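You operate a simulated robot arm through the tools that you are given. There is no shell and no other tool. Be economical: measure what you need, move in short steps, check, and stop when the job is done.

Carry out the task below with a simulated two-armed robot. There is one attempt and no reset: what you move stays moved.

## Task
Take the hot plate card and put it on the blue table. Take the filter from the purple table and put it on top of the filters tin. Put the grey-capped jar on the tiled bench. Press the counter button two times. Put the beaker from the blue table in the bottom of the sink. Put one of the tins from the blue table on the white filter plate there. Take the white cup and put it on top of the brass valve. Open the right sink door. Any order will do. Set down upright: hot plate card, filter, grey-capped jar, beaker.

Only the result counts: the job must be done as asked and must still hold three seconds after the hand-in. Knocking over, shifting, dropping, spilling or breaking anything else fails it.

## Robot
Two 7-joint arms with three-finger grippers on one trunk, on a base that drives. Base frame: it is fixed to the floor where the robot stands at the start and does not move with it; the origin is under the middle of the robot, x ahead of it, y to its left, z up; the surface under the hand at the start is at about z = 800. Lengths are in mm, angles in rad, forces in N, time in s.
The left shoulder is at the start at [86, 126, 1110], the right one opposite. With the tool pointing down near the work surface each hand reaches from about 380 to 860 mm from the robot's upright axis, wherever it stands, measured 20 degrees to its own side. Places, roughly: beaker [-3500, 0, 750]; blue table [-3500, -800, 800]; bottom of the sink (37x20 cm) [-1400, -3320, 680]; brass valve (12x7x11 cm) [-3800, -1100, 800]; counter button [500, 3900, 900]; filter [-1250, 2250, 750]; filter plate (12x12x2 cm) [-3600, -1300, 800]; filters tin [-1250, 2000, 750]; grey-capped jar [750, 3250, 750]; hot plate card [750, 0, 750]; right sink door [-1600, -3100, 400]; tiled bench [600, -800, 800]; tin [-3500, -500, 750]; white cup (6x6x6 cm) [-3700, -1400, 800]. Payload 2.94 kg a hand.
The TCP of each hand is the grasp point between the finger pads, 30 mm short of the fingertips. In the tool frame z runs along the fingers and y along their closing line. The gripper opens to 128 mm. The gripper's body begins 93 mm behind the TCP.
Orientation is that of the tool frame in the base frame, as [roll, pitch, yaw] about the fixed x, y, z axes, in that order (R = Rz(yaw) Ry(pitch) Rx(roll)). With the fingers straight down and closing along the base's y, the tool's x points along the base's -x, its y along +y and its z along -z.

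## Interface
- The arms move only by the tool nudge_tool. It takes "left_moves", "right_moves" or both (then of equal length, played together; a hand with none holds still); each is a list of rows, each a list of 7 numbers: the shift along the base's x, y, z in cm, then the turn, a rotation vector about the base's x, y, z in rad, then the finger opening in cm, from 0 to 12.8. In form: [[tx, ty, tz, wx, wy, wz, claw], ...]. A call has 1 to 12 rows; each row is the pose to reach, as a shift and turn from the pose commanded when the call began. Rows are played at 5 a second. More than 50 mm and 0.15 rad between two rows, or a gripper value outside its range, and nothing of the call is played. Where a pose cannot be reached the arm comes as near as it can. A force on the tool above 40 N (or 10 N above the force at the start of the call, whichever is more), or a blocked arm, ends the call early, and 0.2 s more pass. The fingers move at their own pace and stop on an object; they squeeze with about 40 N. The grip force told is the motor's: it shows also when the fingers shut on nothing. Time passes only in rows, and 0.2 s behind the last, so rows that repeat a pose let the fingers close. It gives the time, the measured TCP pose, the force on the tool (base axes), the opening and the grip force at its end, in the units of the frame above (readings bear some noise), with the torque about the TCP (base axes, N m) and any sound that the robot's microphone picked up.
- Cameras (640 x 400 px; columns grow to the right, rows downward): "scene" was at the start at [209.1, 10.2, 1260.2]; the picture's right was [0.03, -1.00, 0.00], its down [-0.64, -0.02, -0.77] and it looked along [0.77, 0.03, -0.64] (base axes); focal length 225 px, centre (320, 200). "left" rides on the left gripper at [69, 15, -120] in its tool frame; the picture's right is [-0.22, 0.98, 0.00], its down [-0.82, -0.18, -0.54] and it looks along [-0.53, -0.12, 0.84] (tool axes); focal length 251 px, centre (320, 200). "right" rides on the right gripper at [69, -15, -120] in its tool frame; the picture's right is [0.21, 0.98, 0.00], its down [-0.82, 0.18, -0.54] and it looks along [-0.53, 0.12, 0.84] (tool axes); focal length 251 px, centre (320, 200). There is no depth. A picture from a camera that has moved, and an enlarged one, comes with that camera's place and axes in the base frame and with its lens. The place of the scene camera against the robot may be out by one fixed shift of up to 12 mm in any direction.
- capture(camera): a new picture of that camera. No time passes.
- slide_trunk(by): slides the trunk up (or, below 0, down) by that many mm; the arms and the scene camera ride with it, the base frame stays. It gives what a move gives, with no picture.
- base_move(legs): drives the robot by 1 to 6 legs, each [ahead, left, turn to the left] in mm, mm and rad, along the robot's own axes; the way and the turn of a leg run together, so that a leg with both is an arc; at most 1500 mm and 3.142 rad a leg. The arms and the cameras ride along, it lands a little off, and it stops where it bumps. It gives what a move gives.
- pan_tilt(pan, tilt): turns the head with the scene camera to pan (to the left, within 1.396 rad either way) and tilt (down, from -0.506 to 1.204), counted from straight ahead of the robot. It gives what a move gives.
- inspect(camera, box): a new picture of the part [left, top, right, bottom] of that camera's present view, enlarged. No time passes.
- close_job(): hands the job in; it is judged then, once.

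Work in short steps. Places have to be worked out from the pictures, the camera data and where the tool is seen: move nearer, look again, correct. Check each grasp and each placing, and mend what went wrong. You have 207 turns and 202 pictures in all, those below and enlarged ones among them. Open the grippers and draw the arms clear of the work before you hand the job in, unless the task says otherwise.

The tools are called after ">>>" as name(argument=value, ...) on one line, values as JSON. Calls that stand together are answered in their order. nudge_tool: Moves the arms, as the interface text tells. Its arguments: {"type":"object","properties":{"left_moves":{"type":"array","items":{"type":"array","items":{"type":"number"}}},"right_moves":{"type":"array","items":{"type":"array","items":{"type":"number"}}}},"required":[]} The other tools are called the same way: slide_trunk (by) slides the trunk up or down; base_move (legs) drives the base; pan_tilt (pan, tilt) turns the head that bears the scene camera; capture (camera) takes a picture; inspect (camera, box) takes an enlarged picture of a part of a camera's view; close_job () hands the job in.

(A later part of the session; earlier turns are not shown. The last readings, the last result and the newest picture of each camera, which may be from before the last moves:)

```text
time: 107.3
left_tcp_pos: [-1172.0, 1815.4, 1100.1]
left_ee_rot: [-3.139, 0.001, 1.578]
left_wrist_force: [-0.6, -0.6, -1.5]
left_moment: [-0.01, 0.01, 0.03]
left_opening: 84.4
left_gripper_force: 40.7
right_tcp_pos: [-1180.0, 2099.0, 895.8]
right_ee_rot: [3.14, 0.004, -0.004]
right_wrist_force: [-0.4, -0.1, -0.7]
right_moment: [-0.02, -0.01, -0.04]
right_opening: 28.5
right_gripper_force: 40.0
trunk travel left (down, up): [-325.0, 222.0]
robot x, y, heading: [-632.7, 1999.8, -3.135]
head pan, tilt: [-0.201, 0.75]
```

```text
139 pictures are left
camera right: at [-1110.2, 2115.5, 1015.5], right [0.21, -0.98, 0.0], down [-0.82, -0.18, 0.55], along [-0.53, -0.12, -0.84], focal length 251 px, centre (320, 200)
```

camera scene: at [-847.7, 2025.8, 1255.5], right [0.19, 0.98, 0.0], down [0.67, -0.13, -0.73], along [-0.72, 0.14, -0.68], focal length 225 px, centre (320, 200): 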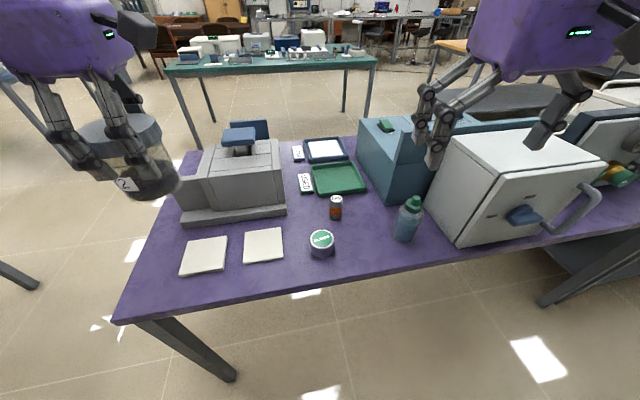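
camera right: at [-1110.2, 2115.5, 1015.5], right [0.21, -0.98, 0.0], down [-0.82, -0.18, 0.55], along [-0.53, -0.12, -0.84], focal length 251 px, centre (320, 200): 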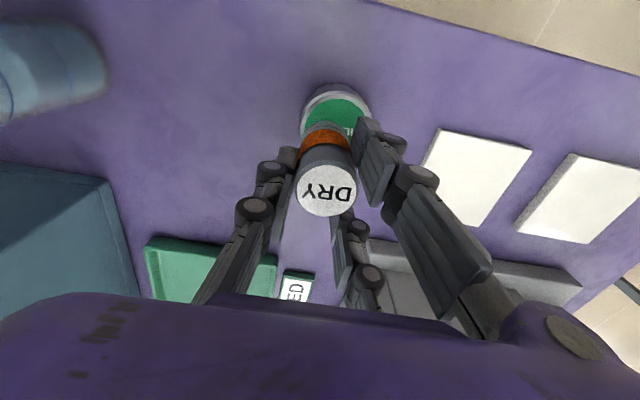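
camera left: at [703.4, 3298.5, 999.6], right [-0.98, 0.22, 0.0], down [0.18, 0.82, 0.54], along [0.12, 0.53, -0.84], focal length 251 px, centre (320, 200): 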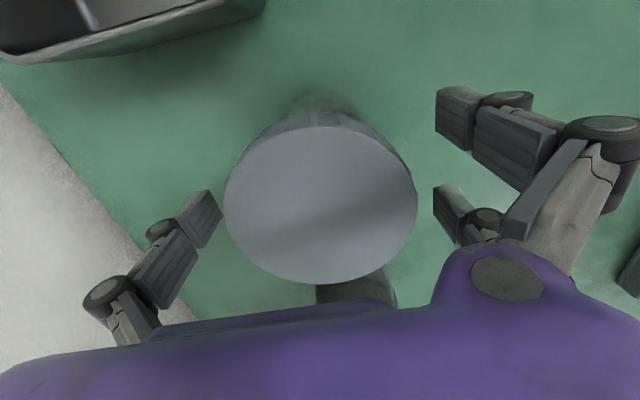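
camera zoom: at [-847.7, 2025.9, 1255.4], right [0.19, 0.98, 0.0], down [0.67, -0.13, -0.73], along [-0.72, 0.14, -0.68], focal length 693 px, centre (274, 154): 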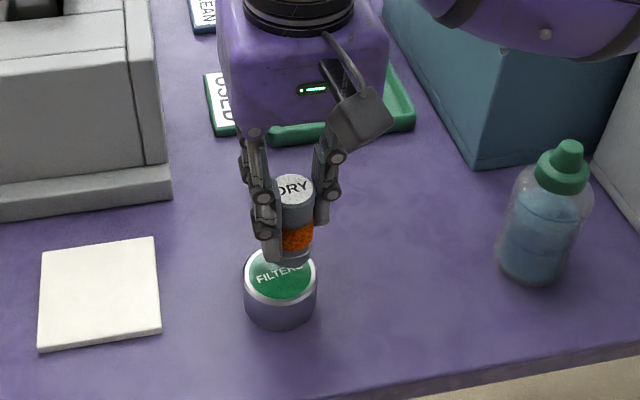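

The vial is about 9 mm too far to +y over the tin. I shift it and lower in small steps, watching the force.

>>> nudge_tool(right_moves=[[0, -0.9, 0, 0, 0, 0, 2], [0, -0.9, -0.6, 0, 0, 0, 2], [0, -0.9, -1.0, 0, 0, 0, 2]])

>>> inspect(camera="scene", box=[290, 185, 370, 265])

>>> inspect(camera="right", box=[240, 60, 440, 230])

```text
time: 108.1
left_tcp_pos: [-1172.7, 1816.5, 1099.5]
left_ee_rot: [-3.141, 0.002, 1.578]
left_wrist_force: [0.3, -0.5, -2.8]
left_moment: [0.04, 0.03, -0.03]
left_opening: 84.5
left_gripper_force: 40.0
right_tcp_pos: [-1181.1, 2087.6, 886.3]
right_ee_rot: [3.138, 0.007, -0.005]
right_wrist_force: [0.4, 0.2, -1.4]
right_moment: [0.0, -0.04, -0.01]
right_opening: 28.4
right_gripper_force: 40.0
trunk travel left (down, up): [-325.0, 222.0]
robot x, y, heading: [-628.7, 1998.7, -3.132]
head pan, tilt: [-0.201, 0.75]
```

```text
5.00 times, centred on (330, 225) of scene
camera zoom: at [-847.9, 2025.7, 1255.4], right [0.19, 0.98, 0.0], down [0.67, -0.13, -0.73], along [-0.72, 0.14, -0.68], focal length 1126 px, centre (270, 75)
```

zoom: 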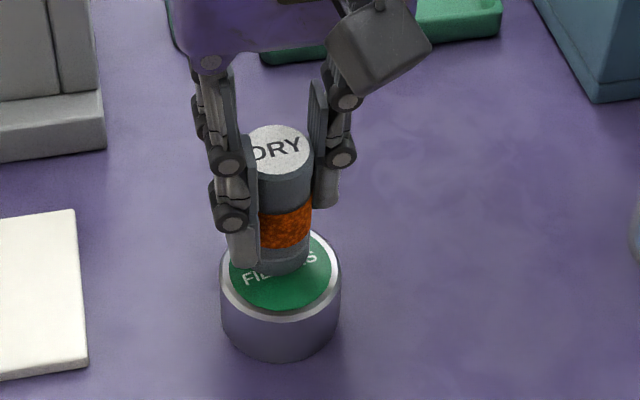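

```text
2.35 times, centred on (340, 145) of right
camera zoom: at [-1110.6, 2105.0, 1006.2], right [0.21, -0.98, 0.0], down [-0.82, -0.18, 0.55], along [-0.53, -0.12, -0.84], focal length 592 px, centre (273, 329)
```

zoom: 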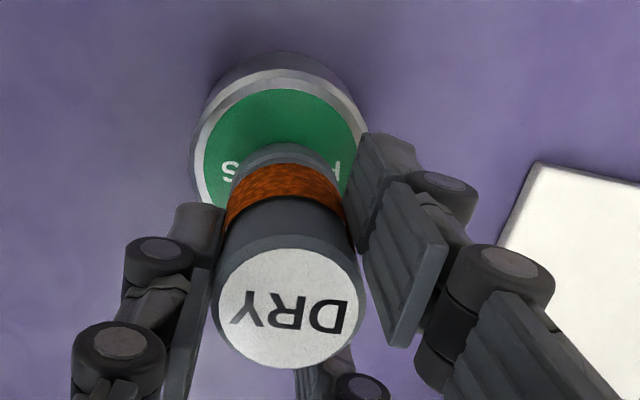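

Centred well now. I lower in 3 mm steps to touch.

>>> nudge_tool(right_moves=[[0, 0, -0.3, 0, 0, 0, 2], [0, 0, -0.6, 0, 0, 0, 2], [0, 0, -0.6, 0, 0, 0, 2]])

>>> nudge_tool(right_moves=[[0, 0, -0.2, 0, 0, 0, 2], [0, 0, -0.4, 0, 0, 0, 2]])

```text
time: 108.9
left_tcp_pos: [-1171.8, 1815.0, 1099.1]
left_ee_rot: [-3.139, 0.002, 1.579]
left_wrist_force: [0.7, -0.2, -2.2]
left_moment: [-0.01, 0.0, -0.02]
left_opening: 84.6
left_gripper_force: 39.8
right_tcp_pos: [-1181.5, 2088.9, 881.1]
right_ee_rot: [3.138, 0.006, -0.001]
right_wrist_force: [-0.1, 0.0, -0.7]
right_moment: [0.01, 0.03, -0.02]
right_opening: 28.3
right_gripper_force: 39.6
trunk travel left (down, up): [-325.0, 222.0]
robot x, y, heading: [-630.0, 2002.7, -3.138]
head pan, tilt: [-0.201, 0.75]
```

```text
time: 109.5
left_tcp_pos: [-1171.1, 1815.8, 1099.4]
left_ee_rot: [-3.141, 0.002, 1.578]
left_wrist_force: [0.8, -0.6, -1.7]
left_moment: [0.0, 0.01, 0.02]
left_opening: 84.9
left_gripper_force: 39.8
right_tcp_pos: [-1181.8, 2088.4, 876.6]
right_ee_rot: [3.138, 0.006, -0.002]
right_wrist_force: [0.4, -0.4, 0.1]
right_moment: [0.01, -0.01, 0.03]
right_opening: 28.1
right_gripper_force: 40.2
trunk travel left (down, up): [-325.0, 222.0]
robot x, y, heading: [-630.7, 2005.3, -3.134]
head pan, tilt: [-0.201, 0.75]
```

Still no clear contact. I lower 4 mm more in steps and look.

>>> nudge_tool(right_moves=[[0, 0, -0.2, 0, 0, 0, 2], [0, 0, -0.4, 0, 0, 0, 2]])

>>> inspect(camera="scene", box=[290, 185, 370, 265])

```text
time: 110.1
left_tcp_pos: [-1170.6, 1816.1, 1100.0]
left_ee_rot: [-3.139, 0.002, 1.579]
left_wrist_force: [0.9, 0.3, -2.0]
left_moment: [-0.01, 0.01, 0.03]
left_opening: 84.6
left_gripper_force: 39.6
right_tcp_pos: [-1179.8, 2089.1, 870.9]
right_ee_rot: [3.139, 0.004, -0.001]
right_wrist_force: [0.8, 1.6, -1.1]
right_moment: [0.0, 0.06, 0.0]
right_opening: 5.2
right_gripper_force: 0.0
trunk travel left (down, up): [-325.0, 222.0]
robot x, y, heading: [-633.4, 1999.9, -3.134]
head pan, tilt: [-0.201, 0.75]
```

```text
5.00 times, centred on (330, 225) of scene
camera zoom: at [-846.1, 2026.0, 1255.6], right [0.19, 0.98, 0.0], down [0.67, -0.13, -0.73], along [-0.72, 0.14, -0.68], focal length 1126 px, centre (270, 75)
```

zoom: 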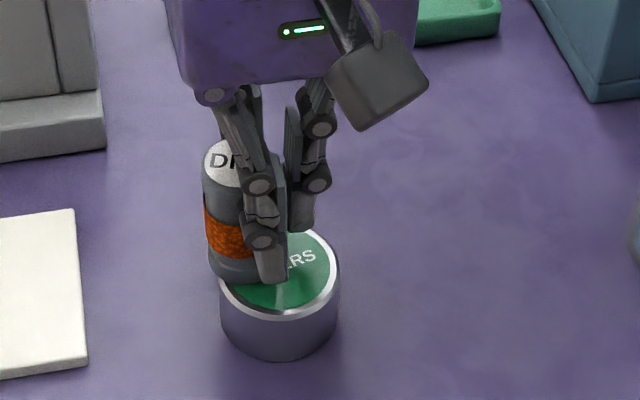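

The vial slipped through the finger gap again but appears to stand on the tin's left part. I lift the hand straight up carefully and look.

>>> nudge_tool(right_moves=[[0, 0, 0.5, 0, 0, 0, 0.5], [0, 0, 1.5, 0, 0, 0, 0.5], [0, 0, 3, 0, 0, 0, 0.5], [0, 0, 5, 0, 0, 0, 0.5], [0, 0, 8, 0, 0, 0, 0.5], [0, 0, 11, 0, 0, 0, 0.5]])

>>> inspect(camera="scene", box=[290, 185, 370, 265])

>>> capture(camera="right")

```text
time: 111.5
left_tcp_pos: [-1170.9, 1815.5, 1098.9]
left_ee_rot: [-3.141, 0.0, 1.578]
left_wrist_force: [0.7, -0.4, -1.3]
left_moment: [-0.03, -0.02, 0.01]
left_opening: 84.6
left_gripper_force: 40.4
right_tcp_pos: [-1179.1, 2089.2, 981.9]
right_ee_rot: [3.138, 0.006, -0.004]
right_wrist_force: [-0.3, 0.8, 1.0]
right_moment: [0.03, 0.02, -0.01]
right_opening: 4.7
right_gripper_force: 0.0
trunk travel left (down, up): [-325.0, 222.0]
robot x, y, heading: [-632.1, 2000.4, -3.138]
head pan, tilt: [-0.201, 0.75]
```

```text
5.00 times, centred on (330, 225) of scene
camera zoom: at [-847.4, 2025.7, 1255.5], right [0.19, 0.98, 0.0], down [0.67, -0.13, -0.73], along [-0.72, 0.14, -0.68], focal length 1126 px, centre (270, 75)
```

zoom: 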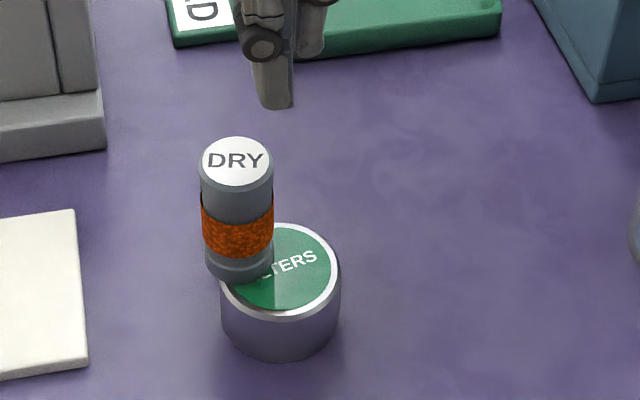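

```text
134 pictures are left
camera right: at [-1108.7, 2106.1, 1101.7], right [0.21, -0.98, 0.0], down [-0.82, -0.18, 0.55], along [-0.53, -0.12, -0.84], focal length 251 px, centre (320, 200)
```

right: 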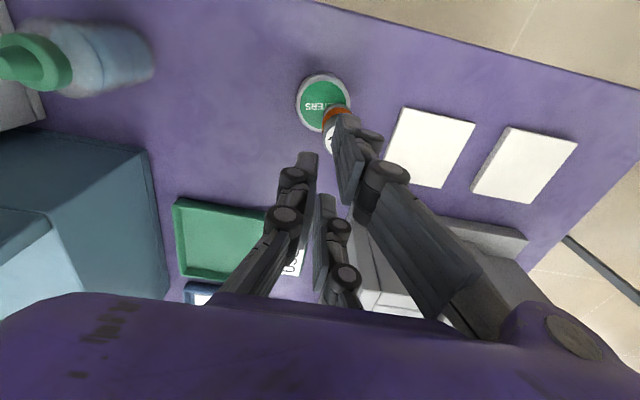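

The filter stands on the tin but 20 mm off to −y. I'll push it gently towards the middle with the flat back of the closed single finger, just above the tin top.

>>> nudge_tool(right_moves=[[0, -3, 0, 0, 0, 0, 0], [0.1, -6.9, 0, 0, 0, 0, 0], [0.1, -6.9, -4, 0, 0, 0, 0], [0.1, -6.9, -8, 0, 0, 0, 0], [0.1, -6.9, -11.5, 0, 0, 0, 0]])

>>> inspect(camera="scene", box=[290, 185, 370, 265])

>>> capture(camera="right")

```text
time: 112.7
left_tcp_pos: [-1173.0, 1816.6, 1099.6]
left_ee_rot: [-3.141, 0.002, 1.578]
left_wrist_force: [0.3, -0.8, -2.3]
left_moment: [-0.05, -0.02, 0.01]
left_opening: 84.5
left_gripper_force: 39.5
right_tcp_pos: [-1179.8, 2018.8, 868.6]
right_ee_rot: [3.139, 0.007, -0.001]
right_wrist_force: [0.0, -1.0, -0.2]
right_moment: [-0.01, 0.01, 0.01]
right_opening: 0.0
right_gripper_force: 3.2
trunk travel left (down, up): [-325.0, 222.0]
robot x, y, heading: [-632.3, 2003.9, -3.137]
head pan, tilt: [-0.201, 0.75]
```

```text
5.00 times, centred on (330, 225) of scene
camera zoom: at [-848.1, 2026.1, 1255.4], right [0.19, 0.98, 0.0], down [0.67, -0.13, -0.73], along [-0.72, 0.14, -0.68], focal length 1126 px, centre (270, 75)
```

zoom: 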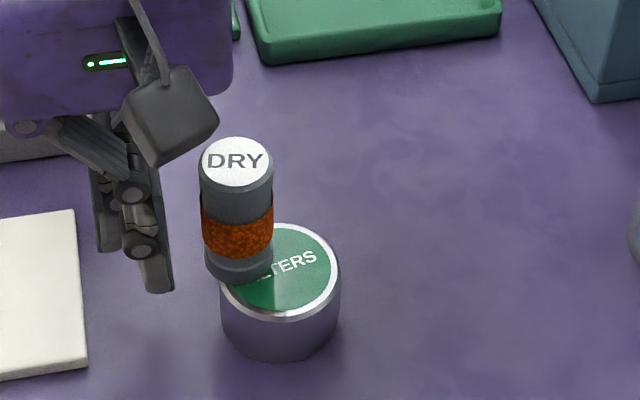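

```text
132 pictures are left
camera right: at [-1109.7, 2036.0, 987.4], right [0.21, -0.98, 0.0], down [-0.82, -0.18, 0.55], along [-0.53, -0.12, -0.84], focal length 251 px, centre (320, 200)
```

right: 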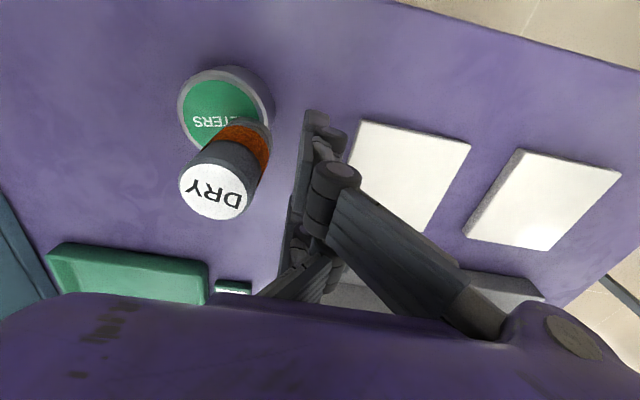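

I push along +y in small steps.

>>> nudge_tool(right_moves=[[0, 1, -0.4, 0, 0, 0, 0], [0, 1.6, -0.4, 0, 0, 0, 0], [0, 2.2, -0.4, 0, 0, 0, 0], [0, 2.6, -0.4, 0, 0, 0, 0]])

>>> inspect(camera="scene", box=[290, 185, 370, 265])

```text
time: 113.7
left_tcp_pos: [-1170.7, 1815.8, 1099.2]
left_ee_rot: [-3.139, 0.002, 1.577]
left_wrist_force: [0.3, -0.9, -2.2]
left_moment: [0.0, 0.03, 0.03]
left_opening: 84.3
left_gripper_force: 40.6
right_tcp_pos: [-1180.8, 2046.0, 864.0]
right_ee_rot: [3.139, 0.006, -0.003]
right_wrist_force: [-0.3, -0.5, -0.2]
right_moment: [0.0, -0.03, -0.03]
right_opening: 0.0
right_gripper_force: 3.1
trunk travel left (down, up): [-325.0, 222.0]
robot x, y, heading: [-632.3, 2004.3, -3.133]
head pan, tilt: [-0.201, 0.75]
```

```text
5.00 times, centred on (330, 225) of scene
camera zoom: at [-847.7, 2025.9, 1255.4], right [0.19, 0.98, 0.0], down [0.67, -0.13, -0.73], along [-0.72, 0.14, -0.68], focal length 1126 px, centre (270, 75)
```

zoom: 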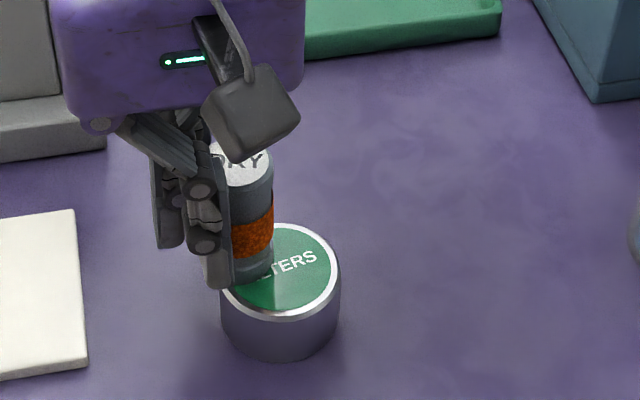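

Not touching yet. I go on, 5 mm at a time.

>>> nudge_tool(right_moves=[[0, 0.4, 0, 0, 0, 0, 0], [0, 0.8, 0, 0, 0, 0, 0], [0, 1.2, 0, 0, 0, 0, 0]])

>>> inspect(camera="scene", box=[290, 185, 370, 265])

>>> capture(camera="right")

```text
time: 114.5
left_tcp_pos: [-1171.4, 1816.3, 1100.1]
left_ee_rot: [-3.138, 0.004, 1.577]
left_wrist_force: [-0.5, 0.4, -2.6]
left_moment: [0.0, -0.01, 0.02]
left_opening: 84.8
left_gripper_force: 39.7
right_tcp_pos: [-1179.8, 2058.0, 864.6]
right_ee_rot: [3.139, 0.005, -0.004]
right_wrist_force: [0.3, -0.1, -0.3]
right_moment: [0.01, 0.01, 0.0]
right_opening: 0.1
right_gripper_force: 3.7
trunk travel left (down, up): [-325.0, 222.0]
robot x, y, heading: [-631.0, 2006.4, -3.14]
head pan, tilt: [-0.201, 0.75]
```

```text
5.00 times, centred on (330, 225) of scene
camera zoom: at [-847.7, 2025.9, 1255.4], right [0.19, 0.98, 0.0], down [0.67, -0.13, -0.73], along [-0.72, 0.14, -0.68], focal length 1126 px, centre (270, 75)
```

zoom: 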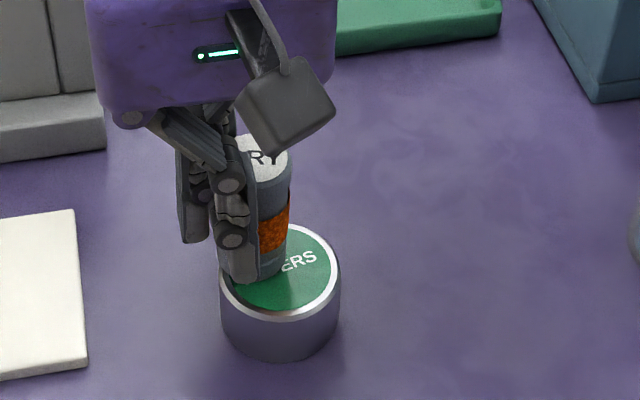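

```text
129 pictures are left
camera right: at [-1110.0, 2074.6, 984.1], right [0.21, -0.98, 0.0], down [-0.82, -0.18, 0.55], along [-0.53, -0.12, -0.84], focal length 251 px, centre (320, 200)
```

right: 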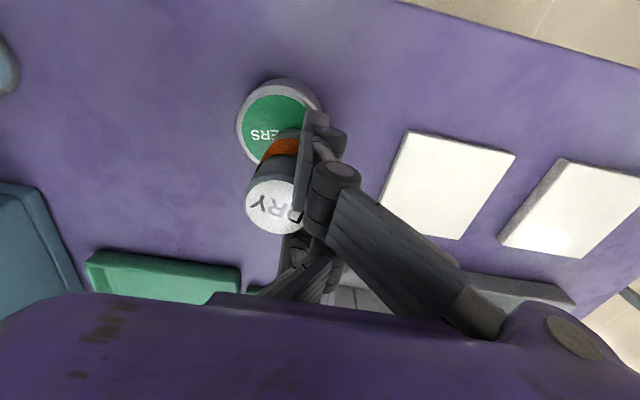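

The filter has moved about 8 mm toward the centre. I push 10 mm more, then retreat to −y and check.

>>> nudge_tool(right_moves=[[0, 0.4, 0, 0, 0, 0, 0], [0, 0.8, 0, 0, 0, 0, 0], [0, 1.1, 0, 0, 0, 0, 0], [0, -1.5, 0, 0, 0, 0, 0], [0, -4, 0, 0, 0, 0, 0], [0, -5, 3, 0, 0, 0, 0]])

>>> inspect(camera="scene", box=[290, 185, 370, 265])

```text
time: 115.9
left_tcp_pos: [-1171.7, 1816.4, 1099.6]
left_ee_rot: [-3.14, 0.001, 1.578]
left_wrist_force: [0.1, 0.3, -1.5]
left_moment: [0.03, 0.0, -0.03]
left_opening: 84.3
left_gripper_force: 40.1
right_tcp_pos: [-1179.2, 2009.8, 894.6]
right_ee_rot: [3.138, 0.006, -0.002]
right_wrist_force: [0.5, -0.8, 0.6]
right_moment: [0.03, 0.04, -0.01]
right_opening: 0.0
right_gripper_force: 2.6
trunk travel left (down, up): [-325.0, 222.0]
robot x, y, heading: [-629.2, 2002.5, -3.133]
head pan, tilt: [-0.201, 0.75]
```

```text
5.00 times, centred on (330, 225) of scene
camera zoom: at [-847.2, 2025.6, 1255.5], right [0.19, 0.98, 0.0], down [0.67, -0.13, -0.73], along [-0.72, 0.14, -0.68], focal length 1126 px, centre (270, 75)
```

zoom: 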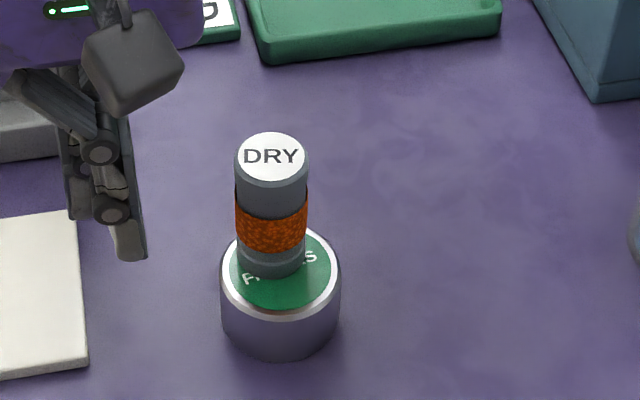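

The filter now stands squarely on the FILTERS tin. I raise the right hand to carrying height and drive back to the tiled bench.

>>> nudge_tool(right_moves=[[0, 0, 4, 0, 0, 0, 2], [0, 0, 8, 0, 0, 0, 4], [0.5, 1, 12, 0, 0, 0, 6], [2, 3, 16, 0, 0, 0, 8], [3.5, 6, 19, 0, 0, 0, 10], [5, 9, 21, 0, 0, 0, 12], [6.5, 13, 22, 0, 0, 0, 12], [8, 17, 22, 0, 0, 0, 12], [9, 21, 22, 0, 0, 0, 12]])

>>> base_move(legs=[[-350, 0, 0], [0, 0, 1.57], [1000, 0, 0], [1000, 0, 0], [0, 0, 1.57]])

>>> pan_tilt(pan=0, tilt=0.6)

>>> capture(camera="scene")

```text
time: 117.9
left_tcp_pos: [-1169.5, 1817.5, 1098.8]
left_ee_rot: [-3.139, 0.002, 1.577]
left_wrist_force: [0.4, -0.1, -1.0]
left_moment: [0.04, 0.07, -0.01]
left_opening: 84.4
left_gripper_force: 39.8
right_tcp_pos: [-1089.8, 2221.6, 1113.8]
right_ee_rot: [3.138, 0.006, -0.003]
right_wrist_force: [-0.8, -0.3, 0.3]
right_moment: [-0.03, 0.0, 0.03]
right_opening: 120.0
right_gripper_force: 0.1
trunk travel left (down, up): [-325.0, 222.0]
robot x, y, heading: [-634.8, 2003.5, -3.136]
head pan, tilt: [-0.201, 0.75]
```

```text
time: 137.4
left_tcp_pos: [287.3, 211.0, 1098.8]
left_ee_rot: [-3.141, 0.002, -1.538]
left_wrist_force: [0.3, -0.3, -1.2]
left_moment: [-0.04, -0.04, 0.0]
left_opening: 83.9
left_gripper_force: 39.8
right_tcp_pos: [215.4, -193.6, 1113.2]
right_ee_rot: [3.138, 0.006, -3.118]
right_wrist_force: [0.2, 0.0, 0.2]
right_moment: [0.01, 0.0, -0.01]
right_opening: 120.2
right_gripper_force: 0.0
trunk travel left (down, up): [-325.0, 222.0]
robot x, y, heading: [-245.7, 9.0, 0.028]
head pan, tilt: [-0.201, 0.75]
```

```text
time: 138.2
left_tcp_pos: [285.6, 210.9, 1100.7]
left_ee_rot: [-3.14, 0.002, -1.539]
left_wrist_force: [0.9, -0.6, -1.5]
left_moment: [-0.02, 0.01, 0.0]
left_opening: 84.3
left_gripper_force: 40.2
right_tcp_pos: [215.6, -193.4, 1112.8]
right_ee_rot: [3.138, 0.006, -3.119]
right_wrist_force: [-0.5, 0.4, 0.4]
right_moment: [-0.01, 0.0, 0.0]
right_opening: 120.2
right_gripper_force: 0.1
trunk travel left (down, up): [-325.0, 222.0]
robot x, y, heading: [-248.0, 14.3, 0.029]
head pan, tilt: [0.0, 0.6]
```

```text
127 pictures are left
camera scene: at [-37.7, 24.9, 1268.3], right [0.03, -1.0, 0.0], down [-0.57, -0.02, -0.82], along [0.82, 0.03, -0.57], focal length 225 px, centre (320, 200)
```

scene: 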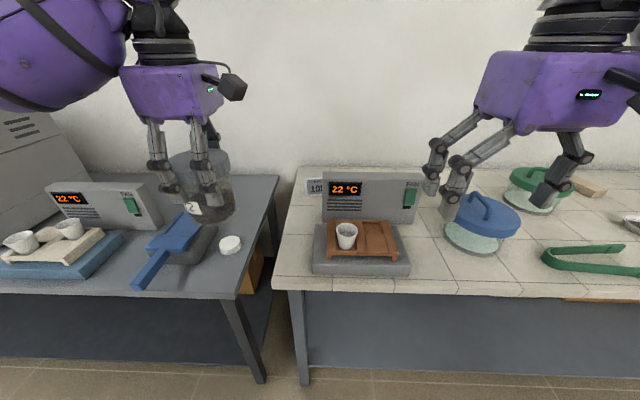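

The hot plate region is crowded. I look to the right part of the tiled bench for a free spot for the jar.

>>> base_move(legs=[[0, -650, 0]])

>>> capture(camera="scene")

```text
time: 144.3
left_tcp_pos: [305.9, -440.2, 1098.4]
left_ee_rot: [-3.14, 0.001, -1.545]
left_wrist_force: [-0.7, 0.3, -1.8]
left_moment: [0.04, -0.01, 0.02]
left_opening: 83.9
left_gripper_force: 39.8
right_tcp_pos: [233.3, -844.1, 1113.5]
right_ee_rot: [3.139, 0.006, -3.126]
right_wrist_force: [-0.1, -0.1, 0.2]
right_moment: [0.0, 0.01, 0.02]
right_opening: 120.0
right_gripper_force: 0.1
trunk travel left (down, up): [-325.0, 222.0]
robot x, y, heading: [-229.4, -637.8, 0.025]
head pan, tilt: [0.0, 0.6]
```

```text
126 pictures are left
camera scene: at [-19.0, -624.2, 1268.3], right [0.03, -1.0, 0.0], down [-0.56, -0.01, -0.83], along [0.82, 0.02, -0.57], focal length 225 px, centre (320, 200)
```

scene: 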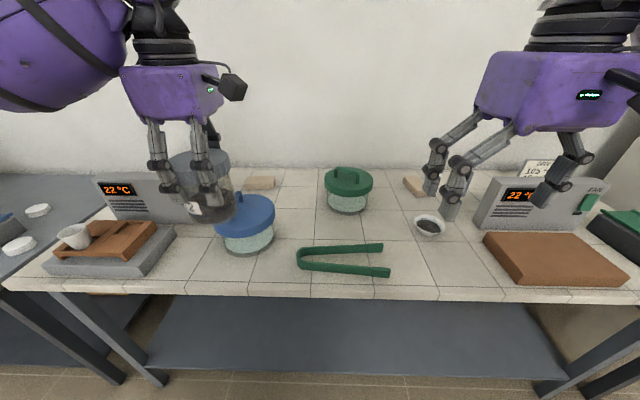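

Between the blue and green lidded bowls there is room at about (540, -555). I drive nearer so the left hand can set the jar there.

>>> base_move(legs=[[200, -80, -0.025]])

>>> pan_tilt(pan=0.15, tilt=0.7)

>>> capture(camera="scene")

>>> capture(camera="left")

```text
time: 146.0
left_tcp_pos: [508.5, -533.6, 1100.0]
left_ee_rot: [-3.139, 0.005, -1.576]
left_wrist_force: [0.0, -0.4, -0.7]
left_moment: [-0.01, 0.02, -0.03]
left_opening: 83.9
left_gripper_force: 40.1
right_tcp_pos: [423.5, -936.0, 1114.4]
right_ee_rot: [3.139, 0.006, 3.128]
right_wrist_force: [0.2, -0.4, -0.4]
right_moment: [0.01, -0.01, 0.01]
right_opening: 120.2
right_gripper_force: 0.0
trunk travel left (down, up): [-325.0, 222.0]
robot x, y, heading: [-37.4, -714.1, -0.006]
head pan, tilt: [0.0, 0.6]
```

```text
time: 146.7
left_tcp_pos: [508.8, -533.8, 1099.6]
left_ee_rot: [-3.141, 0.001, -1.573]
left_wrist_force: [0.8, 0.4, -1.0]
left_moment: [-0.01, 0.01, 0.01]
left_opening: 83.9
left_gripper_force: 40.2
right_tcp_pos: [423.4, -935.7, 1114.3]
right_ee_rot: [3.137, 0.004, 3.128]
right_wrist_force: [-0.1, 0.1, 1.1]
right_moment: [0.01, 0.0, 0.01]
right_opening: 120.1
right_gripper_force: 0.0
trunk travel left (down, up): [-325.0, 222.0]
robot x, y, heading: [-34.1, -711.8, -0.004]
head pan, tilt: [0.15, 0.7]
```

```text
125 pictures are left
camera scene: at [173.3, -695.3, 1259.7], right [0.14, -0.99, 0.0], down [-0.64, -0.09, -0.77], along [0.76, 0.11, -0.64], focal length 225 px, centre (320, 200)
```

scene: 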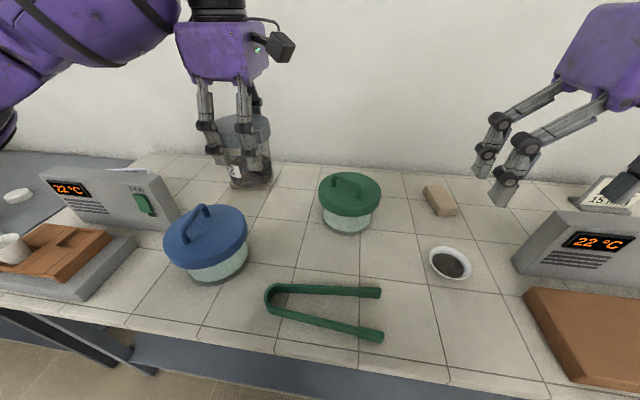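

```text
124 pictures are left
camera left: at [492.7, -602.2, 1218.1], right [-0.98, 0.22, 0.0], down [0.18, 0.82, 0.54], along [0.12, 0.53, -0.84], focal length 251 px, centre (320, 200)
```

left: 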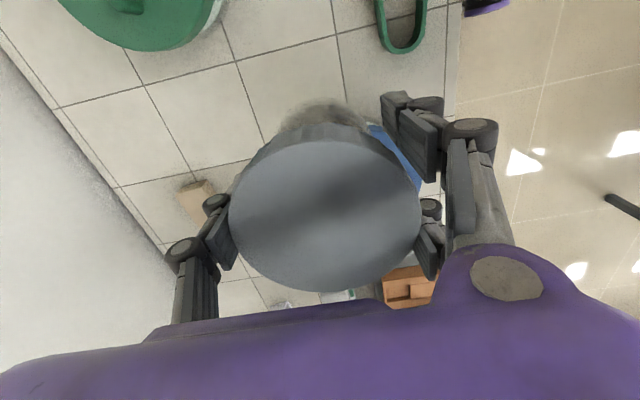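

The spot (570, -555) keeps about 50 mm clear of both lids. I move over it and lower to a few mm above the expected height.

>>> nudge_tool(left_moves=[[3, -1, 0, 0, 0, 0, 6], [6.1, -2.1, 0, 0, 0, 0, 6], [6.1, -2.1, -4, 0, 0, 0, 6], [6.1, -2.1, -8, 0, 0, 0, 6], [6.1, -2.1, -12, 0, 0, 0, 6], [6.1, -2.1, -16, 0, 0, 0, 6], [6.1, -2.1, -19.5, 0, 0, 0, 6]])

>>> capture(camera="scene")

```text
time: 148.3
left_tcp_pos: [569.8, -555.7, 902.7]
left_ee_rot: [-3.139, 0.001, -1.574]
left_wrist_force: [-0.4, 0.3, -2.7]
left_moment: [-0.02, -0.02, -0.01]
left_opening: 83.6
left_gripper_force: 40.1
right_tcp_pos: [423.8, -935.6, 1113.5]
right_ee_rot: [3.139, 0.006, 3.128]
right_wrist_force: [-0.2, 0.6, -0.1]
right_moment: [0.03, 0.01, 0.0]
right_opening: 120.0
right_gripper_force: 0.1
trunk travel left (down, up): [-325.0, 222.0]
robot x, y, heading: [-35.6, -715.2, -0.005]
head pan, tilt: [0.15, 0.7]
```

```text
123 pictures are left
camera scene: at [173.6, -695.0, 1259.6], right [0.15, -0.99, 0.0], down [-0.64, -0.09, -0.76], along [0.76, 0.11, -0.64], focal length 225 px, centre (320, 200)
```

scene: 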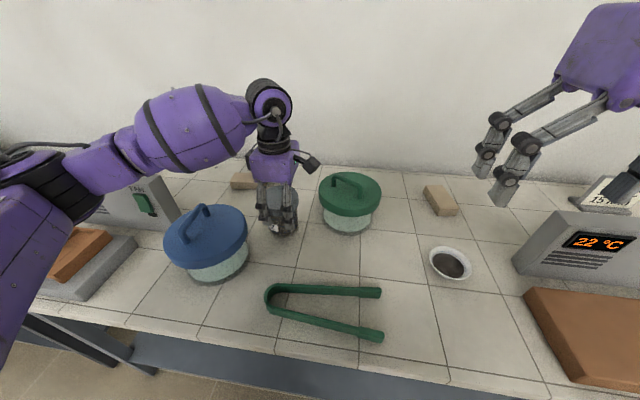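

Clear of both lids. I lower in 5 mm steps until contact shows.

>>> nudge_tool(left_moves=[[0, 0, -0.8, 0, 0, 0, 6], [0, 0, -1.4, 0, 0, 0, 6], [0, 0, -1.8, 0, 0, 0, 6]])

>>> nudge_tool(left_moves=[[0, 0, -0.3, 0, 0, 0, 6], [0, 0, -0.6, 0, 0, 0, 6]])

```text
time: 149.1
left_tcp_pos: [571.0, -555.2, 884.7]
left_ee_rot: [-3.14, 0.001, -1.574]
left_wrist_force: [0.2, -0.3, -1.7]
left_moment: [0.02, -0.01, -0.01]
left_opening: 84.0
left_gripper_force: 40.2
right_tcp_pos: [424.0, -935.0, 1113.4]
right_ee_rot: [3.139, 0.006, 3.129]
right_wrist_force: [-0.3, 0.7, 0.3]
right_moment: [-0.02, -0.01, 0.04]
right_opening: 120.1
right_gripper_force: 0.0
trunk travel left (down, up): [-325.0, 222.0]
robot x, y, heading: [-32.6, -712.2, -0.003]
head pan, tilt: [0.15, 0.7]
```

```text
time: 149.7
left_tcp_pos: [570.2, -554.6, 880.1]
left_ee_rot: [-3.14, 0.002, -1.575]
left_wrist_force: [0.4, 0.4, -1.9]
left_moment: [0.01, 0.0, 0.0]
left_opening: 83.7
left_gripper_force: 39.7
right_tcp_pos: [423.0, -934.4, 1113.0]
right_ee_rot: [3.139, 0.005, 3.128]
right_wrist_force: [-0.2, -0.5, 0.0]
right_moment: [0.03, -0.01, 0.0]
right_opening: 120.1
right_gripper_force: 0.1
trunk travel left (down, up): [-325.0, 222.0]
robot x, y, heading: [-30.8, -717.6, -0.006]
head pan, tilt: [0.15, 0.7]
```

>>> nudge_tool(left_moves=[[0, 0, -0.3, 0, 0, 0, 6], [0, 0, -0.5, 0, 0, 0, 6]])

>>> inspect(camera="scene", box=[220, 140, 340, 260])

```text
time: 150.3
left_tcp_pos: [569.1, -554.8, 878.7]
left_ee_rot: [-3.135, 0.001, -1.574]
left_wrist_force: [-1.1, 2.4, 15.0]
left_moment: [0.47, 0.52, -0.06]
left_opening: 84.2
left_gripper_force: 40.2
right_tcp_pos: [422.8, -935.4, 1114.2]
right_ee_rot: [3.138, 0.006, 3.127]
right_wrist_force: [-0.3, 0.4, 0.9]
right_moment: [-0.02, -0.01, 0.01]
right_opening: 120.3
right_gripper_force: 0.0
trunk travel left (down, up): [-325.0, 222.0]
robot x, y, heading: [-37.0, -712.4, 0.001]
head pan, tilt: [0.15, 0.7]
```

```text
3.33 times, centred on (280, 200) of scene
camera zoom: at [171.9, -695.2, 1260.0], right [0.15, -0.99, 0.0], down [-0.64, -0.09, -0.77], along [0.76, 0.11, -0.64], focal length 750 px, centre (453, 200)
```

zoom: 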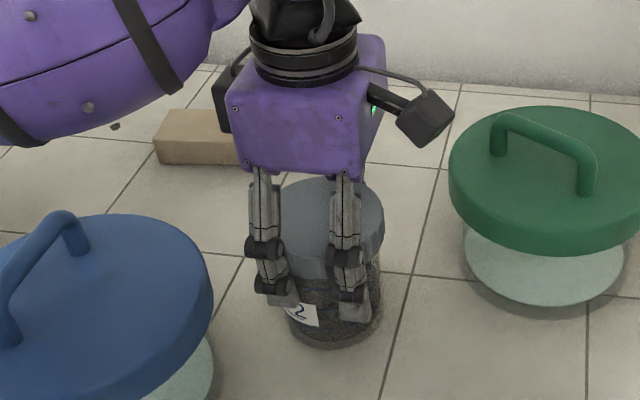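

Contact at 15 N, same height as on its old bench. I ease up 3 mm of pressure, open, and lift straight out.

>>> nudge_tool(left_moves=[[0, 0, 0.3, 0, 0, 0, 6], [0, 0, 0.3, 0, 0, 0, 9.5], [0, 0, 0.3, 0, 0, 0, 12.8], [0, 0, 0.3, 0, 0, 0, 12.8], [0, 0, 3, 0, 0, 0, 12.8], [0, 0, 7, 0, 0, 0, 12.8], [0, 0, 11, 0, 0, 0, 12.8], [0, 0, 15, 0, 0, 0, 12.8], [0, 0, 19, 0, 0, 0, 12.8], [0, 0, 22, 0, 0, 0, 12.8]])

>>> capture(camera="scene")

```text
time: 152.5
left_tcp_pos: [568.9, -553.1, 1096.0]
left_ee_rot: [-3.14, 0.002, -1.573]
left_wrist_force: [0.2, 0.2, -0.8]
left_moment: [-0.04, -0.01, 0.01]
left_opening: 128.1
left_gripper_force: 0.0
right_tcp_pos: [422.0, -935.2, 1113.5]
right_ee_rot: [3.138, 0.007, 3.129]
right_wrist_force: [0.0, 0.3, -0.3]
right_moment: [0.04, -0.03, 0.04]
right_opening: 120.4
right_gripper_force: 0.1
trunk travel left (down, up): [-325.0, 222.0]
robot x, y, heading: [-35.4, -716.4, -0.003]
head pan, tilt: [0.15, 0.7]
```

```text
121 pictures are left
camera scene: at [172.5, -695.5, 1259.8], right [0.15, -0.99, 0.0], down [-0.64, -0.09, -0.77], along [0.76, 0.11, -0.64], focal length 225 px, centre (320, 200)
```

scene: 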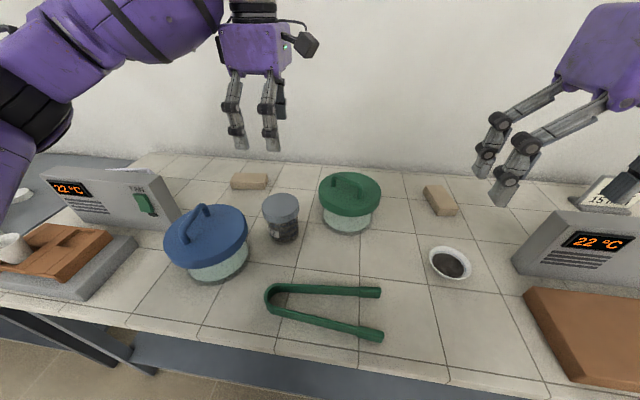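

The jar stands upright on the tiled bench. Now I slide left to the card.

>>> base_move(legs=[[20, 550, 0]])

>>> capture(camera="left")

>>> capture(camera="scene")

```text
time: 157.8
left_tcp_pos: [588.9, 6.3, 1094.8]
left_ee_rot: [-3.141, 0.001, -1.567]
left_wrist_force: [0.6, -0.3, -0.3]
left_moment: [0.0, 0.02, 0.01]
left_opening: 128.1
left_gripper_force: 0.0
right_tcp_pos: [444.1, -377.6, 1114.0]
right_ee_rot: [3.138, 0.005, 3.136]
right_wrist_force: [0.5, -0.8, 1.0]
right_moment: [0.04, 0.0, -0.02]
right_opening: 120.1
right_gripper_force: 0.1
trunk travel left (down, up): [-325.0, 222.0]
robot x, y, heading: [-12.8, -161.5, 0.006]
head pan, tilt: [0.15, 0.7]
```

```text
120 pictures are left
camera left: at [573.4, -62.4, 1214.4], right [-0.98, 0.21, 0.0], down [0.18, 0.82, 0.54], along [0.12, 0.53, -0.84], focal length 251 px, centre (320, 200)
```

left: 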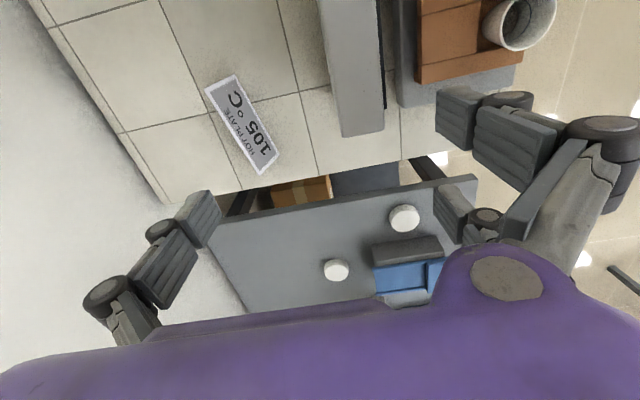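

```text
119 pictures are left
camera scene: at [193.3, -139.0, 1259.7], right [0.15, -0.99, 0.0], down [-0.64, -0.1, -0.76], along [0.76, 0.12, -0.64], focal length 225 px, centre (320, 200)
```

scene: 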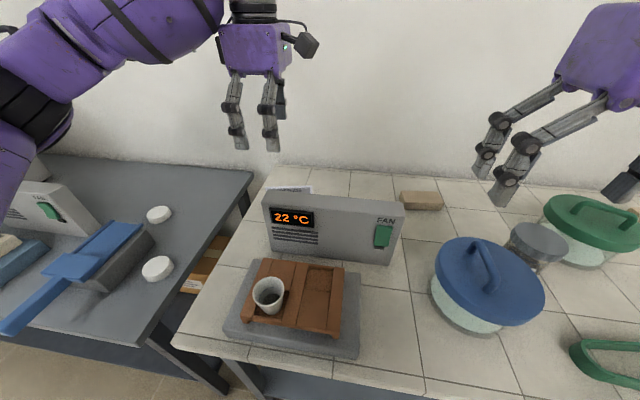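

From this view the card's ridge runs from (735, -40) to (711, 96), about 0.18 rad askew, with the base some 50 mm deep. I align the left hand over its middle and come down partway.

>>> nudge_tool(left_moves=[[4, 0.7, 0, 0, 0, 0.09, 8], [8, 1.4, 0, 0, 0, 0.18, 8], [12, 2, -2, 0, 0, 0.18, 8], [13.4, 2.2, -6, 0, 0, 0.18, 8], [13.4, 2.2, -10, 0, 0, 0.18, 8], [13.4, 2.2, -14, 0, 0, 0.18, 8]])

>>> capture(camera="left")

```text
time: 159.2
left_tcp_pos: [723.9, 31.4, 953.4]
left_ee_rot: [-3.139, 0.001, -1.388]
left_wrist_force: [0.1, -0.1, 0.5]
left_moment: [-0.04, 0.0, 0.0]
left_opening: 79.9
left_gripper_force: 0.0
right_tcp_pos: [444.8, -377.1, 1113.2]
right_ee_rot: [3.139, 0.006, 3.135]
right_wrist_force: [0.9, 0.9, 0.8]
right_moment: [-0.01, 0.01, 0.02]
right_opening: 120.0
right_gripper_force: 0.0
trunk travel left (down, up): [-325.0, 222.0]
robot x, y, heading: [-15.0, -159.5, 0.006]
head pan, tilt: [0.15, 0.7]
```

```text
118 pictures are left
camera left: at [721.1, -40.6, 1073.4], right [-1.0, 0.03, 0.0], down [0.03, 0.84, 0.54], along [0.02, 0.54, -0.84], focal length 251 px, centre (320, 200)
```

left: 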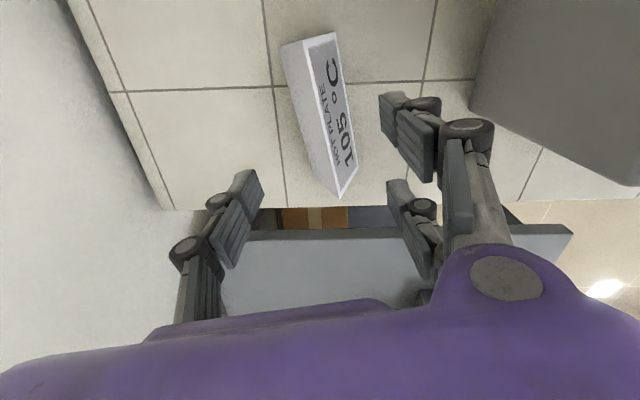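

Ridge centre is (719, 28.5), symmetric faces. I correct by a few mm, descend to TCP z 834 and view before closing.

>>> nudge_tool(left_moves=[[-0.5, -0.3, -3, 0, 0, 0, 8], [-0.5, -0.3, -7, 0, 0, 0, 8], [-0.5, -0.3, -10, 0, 0, 0, 8], [-0.5, -0.3, -11.9, 0, 0, 0, 8]])

>>> capture(camera="left")

```text
time: 160.2
left_tcp_pos: [719.7, 25.2, 833.8]
left_ee_rot: [-3.141, 0.0, -1.388]
left_wrist_force: [0.4, 0.7, -0.3]
left_moment: [0.03, 0.0, 0.02]
left_opening: 79.8
left_gripper_force: 0.1
right_tcp_pos: [445.6, -377.5, 1111.7]
right_ee_rot: [3.138, 0.005, 3.136]
right_wrist_force: [1.0, -0.1, 0.0]
right_moment: [0.01, 0.04, -0.02]
right_opening: 120.1
right_gripper_force: 0.1
trunk travel left (down, up): [-325.0, 222.0]
robot x, y, heading: [-13.0, -159.9, 0.004]
head pan, tilt: [0.15, 0.7]
```

```text
117 pictures are left
camera left: at [716.8, -45.6, 953.5], right [-1.0, 0.03, 0.0], down [0.03, 0.84, 0.54], along [0.02, 0.54, -0.84], focal length 251 px, centre (320, 200)
```

left: 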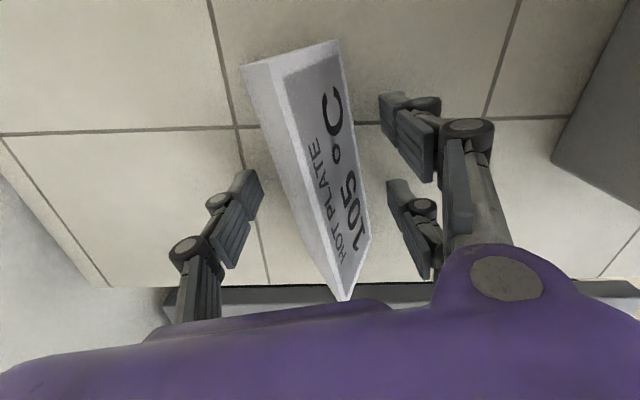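

The card lies between the fingers. I close and check the grip.

>>> nudge_tool(left_moves=[[0, 0, 0, 0, 0, 0, 6], [0, 0, 0, 0, 0, 0, 4.5], [0, 0, 0, 0, 0, 0, 3], [0, 0, 0, 0, 0, 0, 1.5], [0, 0, 0, 0, 0, 0, 1], [0, 0, 0, 0, 0, 0, 1]])

>>> capture(camera="left")

```text
time: 161.6
left_tcp_pos: [718.8, 24.4, 834.4]
left_ee_rot: [-3.141, 0.002, -1.387]
left_wrist_force: [-0.7, -0.7, 0.5]
left_moment: [0.02, -0.01, -0.01]
left_opening: 48.1
left_gripper_force: 39.9
right_tcp_pos: [443.9, -377.9, 1113.8]
right_ee_rot: [3.138, 0.004, 3.136]
right_wrist_force: [-0.1, 0.3, -0.2]
right_moment: [0.02, 0.0, 0.0]
right_opening: 120.2
right_gripper_force: 0.0
trunk travel left (down, up): [-325.0, 222.0]
robot x, y, heading: [-15.1, -158.9, 0.002]
head pan, tilt: [0.15, 0.7]
```

```text
116 pictures are left
camera left: at [716.5, -45.6, 954.1], right [-1.0, 0.03, 0.0], down [0.03, 0.84, 0.54], along [0.02, 0.54, -0.84], focal length 251 px, centre (320, 200)
```

left: 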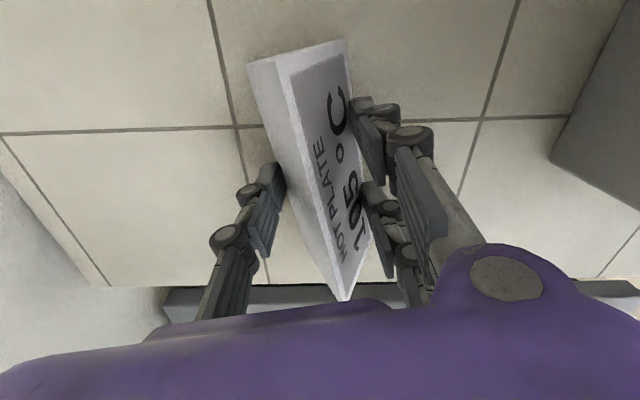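

Gripped at 48 mm with 40 N. I lift slowly 3 cm and look.

>>> nudge_tool(left_moves=[[0, 0, 0.6, 0, 0, 0, 1], [0, 0, 1.4, 0, 0, 0, 1], [0, 0, 2.2, 0, 0, 0, 1], [0, 0, 3, 0, 0, 0, 1]])

>>> capture(camera="left")

```text
time: 162.6
left_tcp_pos: [717.4, 24.0, 866.8]
left_ee_rot: [-3.141, 0.003, -1.389]
left_wrist_force: [0.6, 0.2, -0.8]
left_moment: [-0.02, -0.02, 0.01]
left_opening: 47.7
left_gripper_force: 40.7
right_tcp_pos: [444.2, -378.6, 1113.7]
right_ee_rot: [3.138, 0.006, 3.136]
right_wrist_force: [-0.5, 0.3, 0.4]
right_moment: [0.03, 0.03, -0.03]
right_opening: 120.2
right_gripper_force: 0.1
trunk travel left (down, up): [-325.0, 222.0]
robot x, y, heading: [-13.5, -164.4, 0.0]
head pan, tilt: [0.15, 0.7]
```

```text
115 pictures are left
camera left: at [714.4, -45.7, 985.6], right [-1.0, 0.03, 0.0], down [0.03, 0.84, 0.54], along [0.02, 0.54, -0.84], focal length 251 px, centre (320, 200)
```

left: 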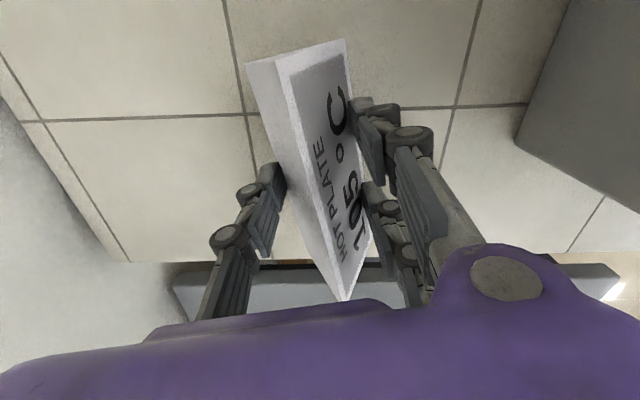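

Held firmly. I lift clear, draw the arm in, back off and turn around to look toward the blue table.

>>> nudge_tool(left_moves=[[0, 0, 4, 0, 0, 0, 1], [0, 0, 8, 0, 0, 0, 1], [0, 0, 12, 0, 0, 0, 1], [-3, 1, 15, 0, 0, 0, 1], [-6, 3, 18, 0, 0, 0, 1], [-10, 5, 20, 0, 0, 0, 1], [-14, 7, 21, 0, 0, 0, 1], [-18, 9, 22, 0, 0, 0, 1]])

>>> base_move(legs=[[-500, 0, 0], [0, 0, 1.57], [0, 0, 1.57]])

>>> pan_tilt(pan=0, tilt=0.25)

>>> capture(camera="scene")

```text
time: 164.4
left_tcp_pos: [534.3, 117.5, 1087.0]
left_ee_rot: [-3.139, 0.0, -1.388]
left_wrist_force: [-0.4, -0.3, 0.3]
left_moment: [0.02, -0.01, -0.04]
left_opening: 47.4
left_gripper_force: 40.1
right_tcp_pos: [444.0, -377.1, 1114.0]
right_ee_rot: [3.138, 0.007, 3.136]
right_wrist_force: [0.2, -0.7, -0.3]
right_moment: [-0.01, -0.05, 0.0]
right_opening: 119.9
right_gripper_force: 0.0
trunk travel left (down, up): [-325.0, 222.0]
robot x, y, heading: [-12.4, -160.5, 0.002]
head pan, tilt: [0.15, 0.7]
```

```text
time: 174.9
left_tcp_pos: [-1067.9, -431.3, 1086.1]
left_ee_rot: [3.141, 0.002, 1.738]
left_wrist_force: [0.2, 0.2, -0.7]
left_moment: [0.06, -0.01, 0.0]
left_opening: 45.5
left_gripper_force: 40.8
right_tcp_pos: [-967.9, 62.4, 1113.5]
right_ee_rot: [3.139, 0.005, -0.022]
right_wrist_force: [0.0, -0.2, -1.0]
right_moment: [-0.04, 0.0, 0.0]
right_opening: 120.1
right_gripper_force: 0.1
trunk travel left (down, up): [-325.0, 222.0]
robot x, y, heading: [-511.1, -160.5, 3.132]
head pan, tilt: [0.15, 0.7]
```

```text
time: 175.8
left_tcp_pos: [-1067.6, -429.9, 1085.1]
left_ee_rot: [-3.14, 0.002, 1.738]
left_wrist_force: [-0.3, -0.4, -0.3]
left_moment: [-0.03, -0.01, -0.01]
left_opening: 45.6
left_gripper_force: 40.3
right_tcp_pos: [-968.4, 62.3, 1113.9]
right_ee_rot: [3.138, 0.005, -0.021]
right_wrist_force: [0.2, -0.3, 0.3]
right_moment: [0.05, 0.0, -0.02]
right_opening: 120.1
right_gripper_force: 0.0
trunk travel left (down, up): [-325.0, 222.0]
robot x, y, heading: [-511.6, -162.9, 3.129]
head pan, tilt: [0.0, 0.25]
```

```text
114 pictures are left
camera scene: at [-740.4, -152.2, 1300.5], right [0.01, 1.0, 0.0], down [0.25, 0.0, -0.97], along [-0.97, 0.01, -0.25], focal length 225 px, centre (320, 200)
```

scene: 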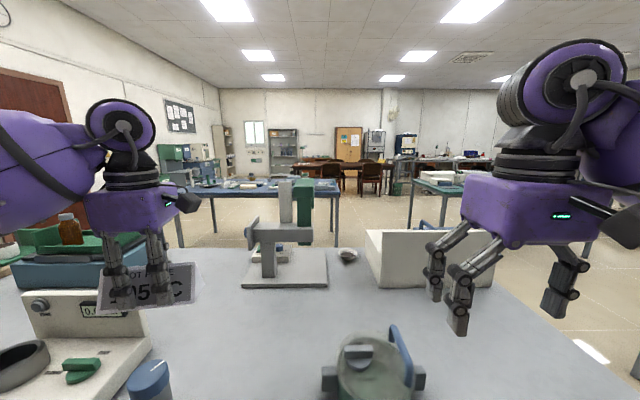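

A gray table is right ahead; the blue table lies beyond it. I go round its right end (edge y about 520): face +y, drive 1200, turn to −x and look.

>>> base_move(legs=[[0, 0, -1.565], [1230, 0, 0], [0, 0, 1.57]])

>>> capture(camera="scene")

```text
time: 189.9
left_tcp_pos: [-1038.6, 832.2, 1085.5]
left_ee_rot: [-3.14, 0.0, 1.741]
left_wrist_force: [0.8, 0.3, -0.2]
left_moment: [0.0, 0.0, 0.02]
left_opening: 42.9
left_gripper_force: 39.7
right_tcp_pos: [-940.8, 1325.7, 1114.7]
right_ee_rot: [3.136, 0.006, -0.02]
right_wrist_force: [-0.3, -0.7, 0.3]
right_moment: [0.02, 0.01, 0.01]
right_opening: 120.1
right_gripper_force: 0.2
trunk travel left (down, up): [-325.0, 222.0]
robot x, y, heading: [-484.3, 1098.8, 3.13]
head pan, tilt: [0.0, 0.25]
```

```text
113 pictures are left
camera scene: at [-712.5, 1111.3, 1300.5], right [0.01, 1.0, 0.0], down [0.25, 0.0, -0.97], along [-0.97, 0.01, -0.25], focal length 225 px, centre (320, 200)
```

scene: 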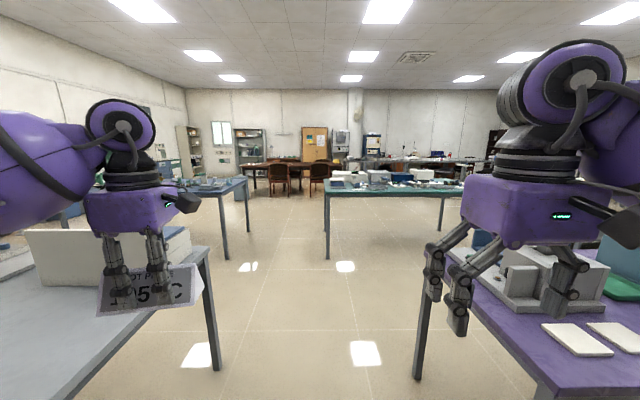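

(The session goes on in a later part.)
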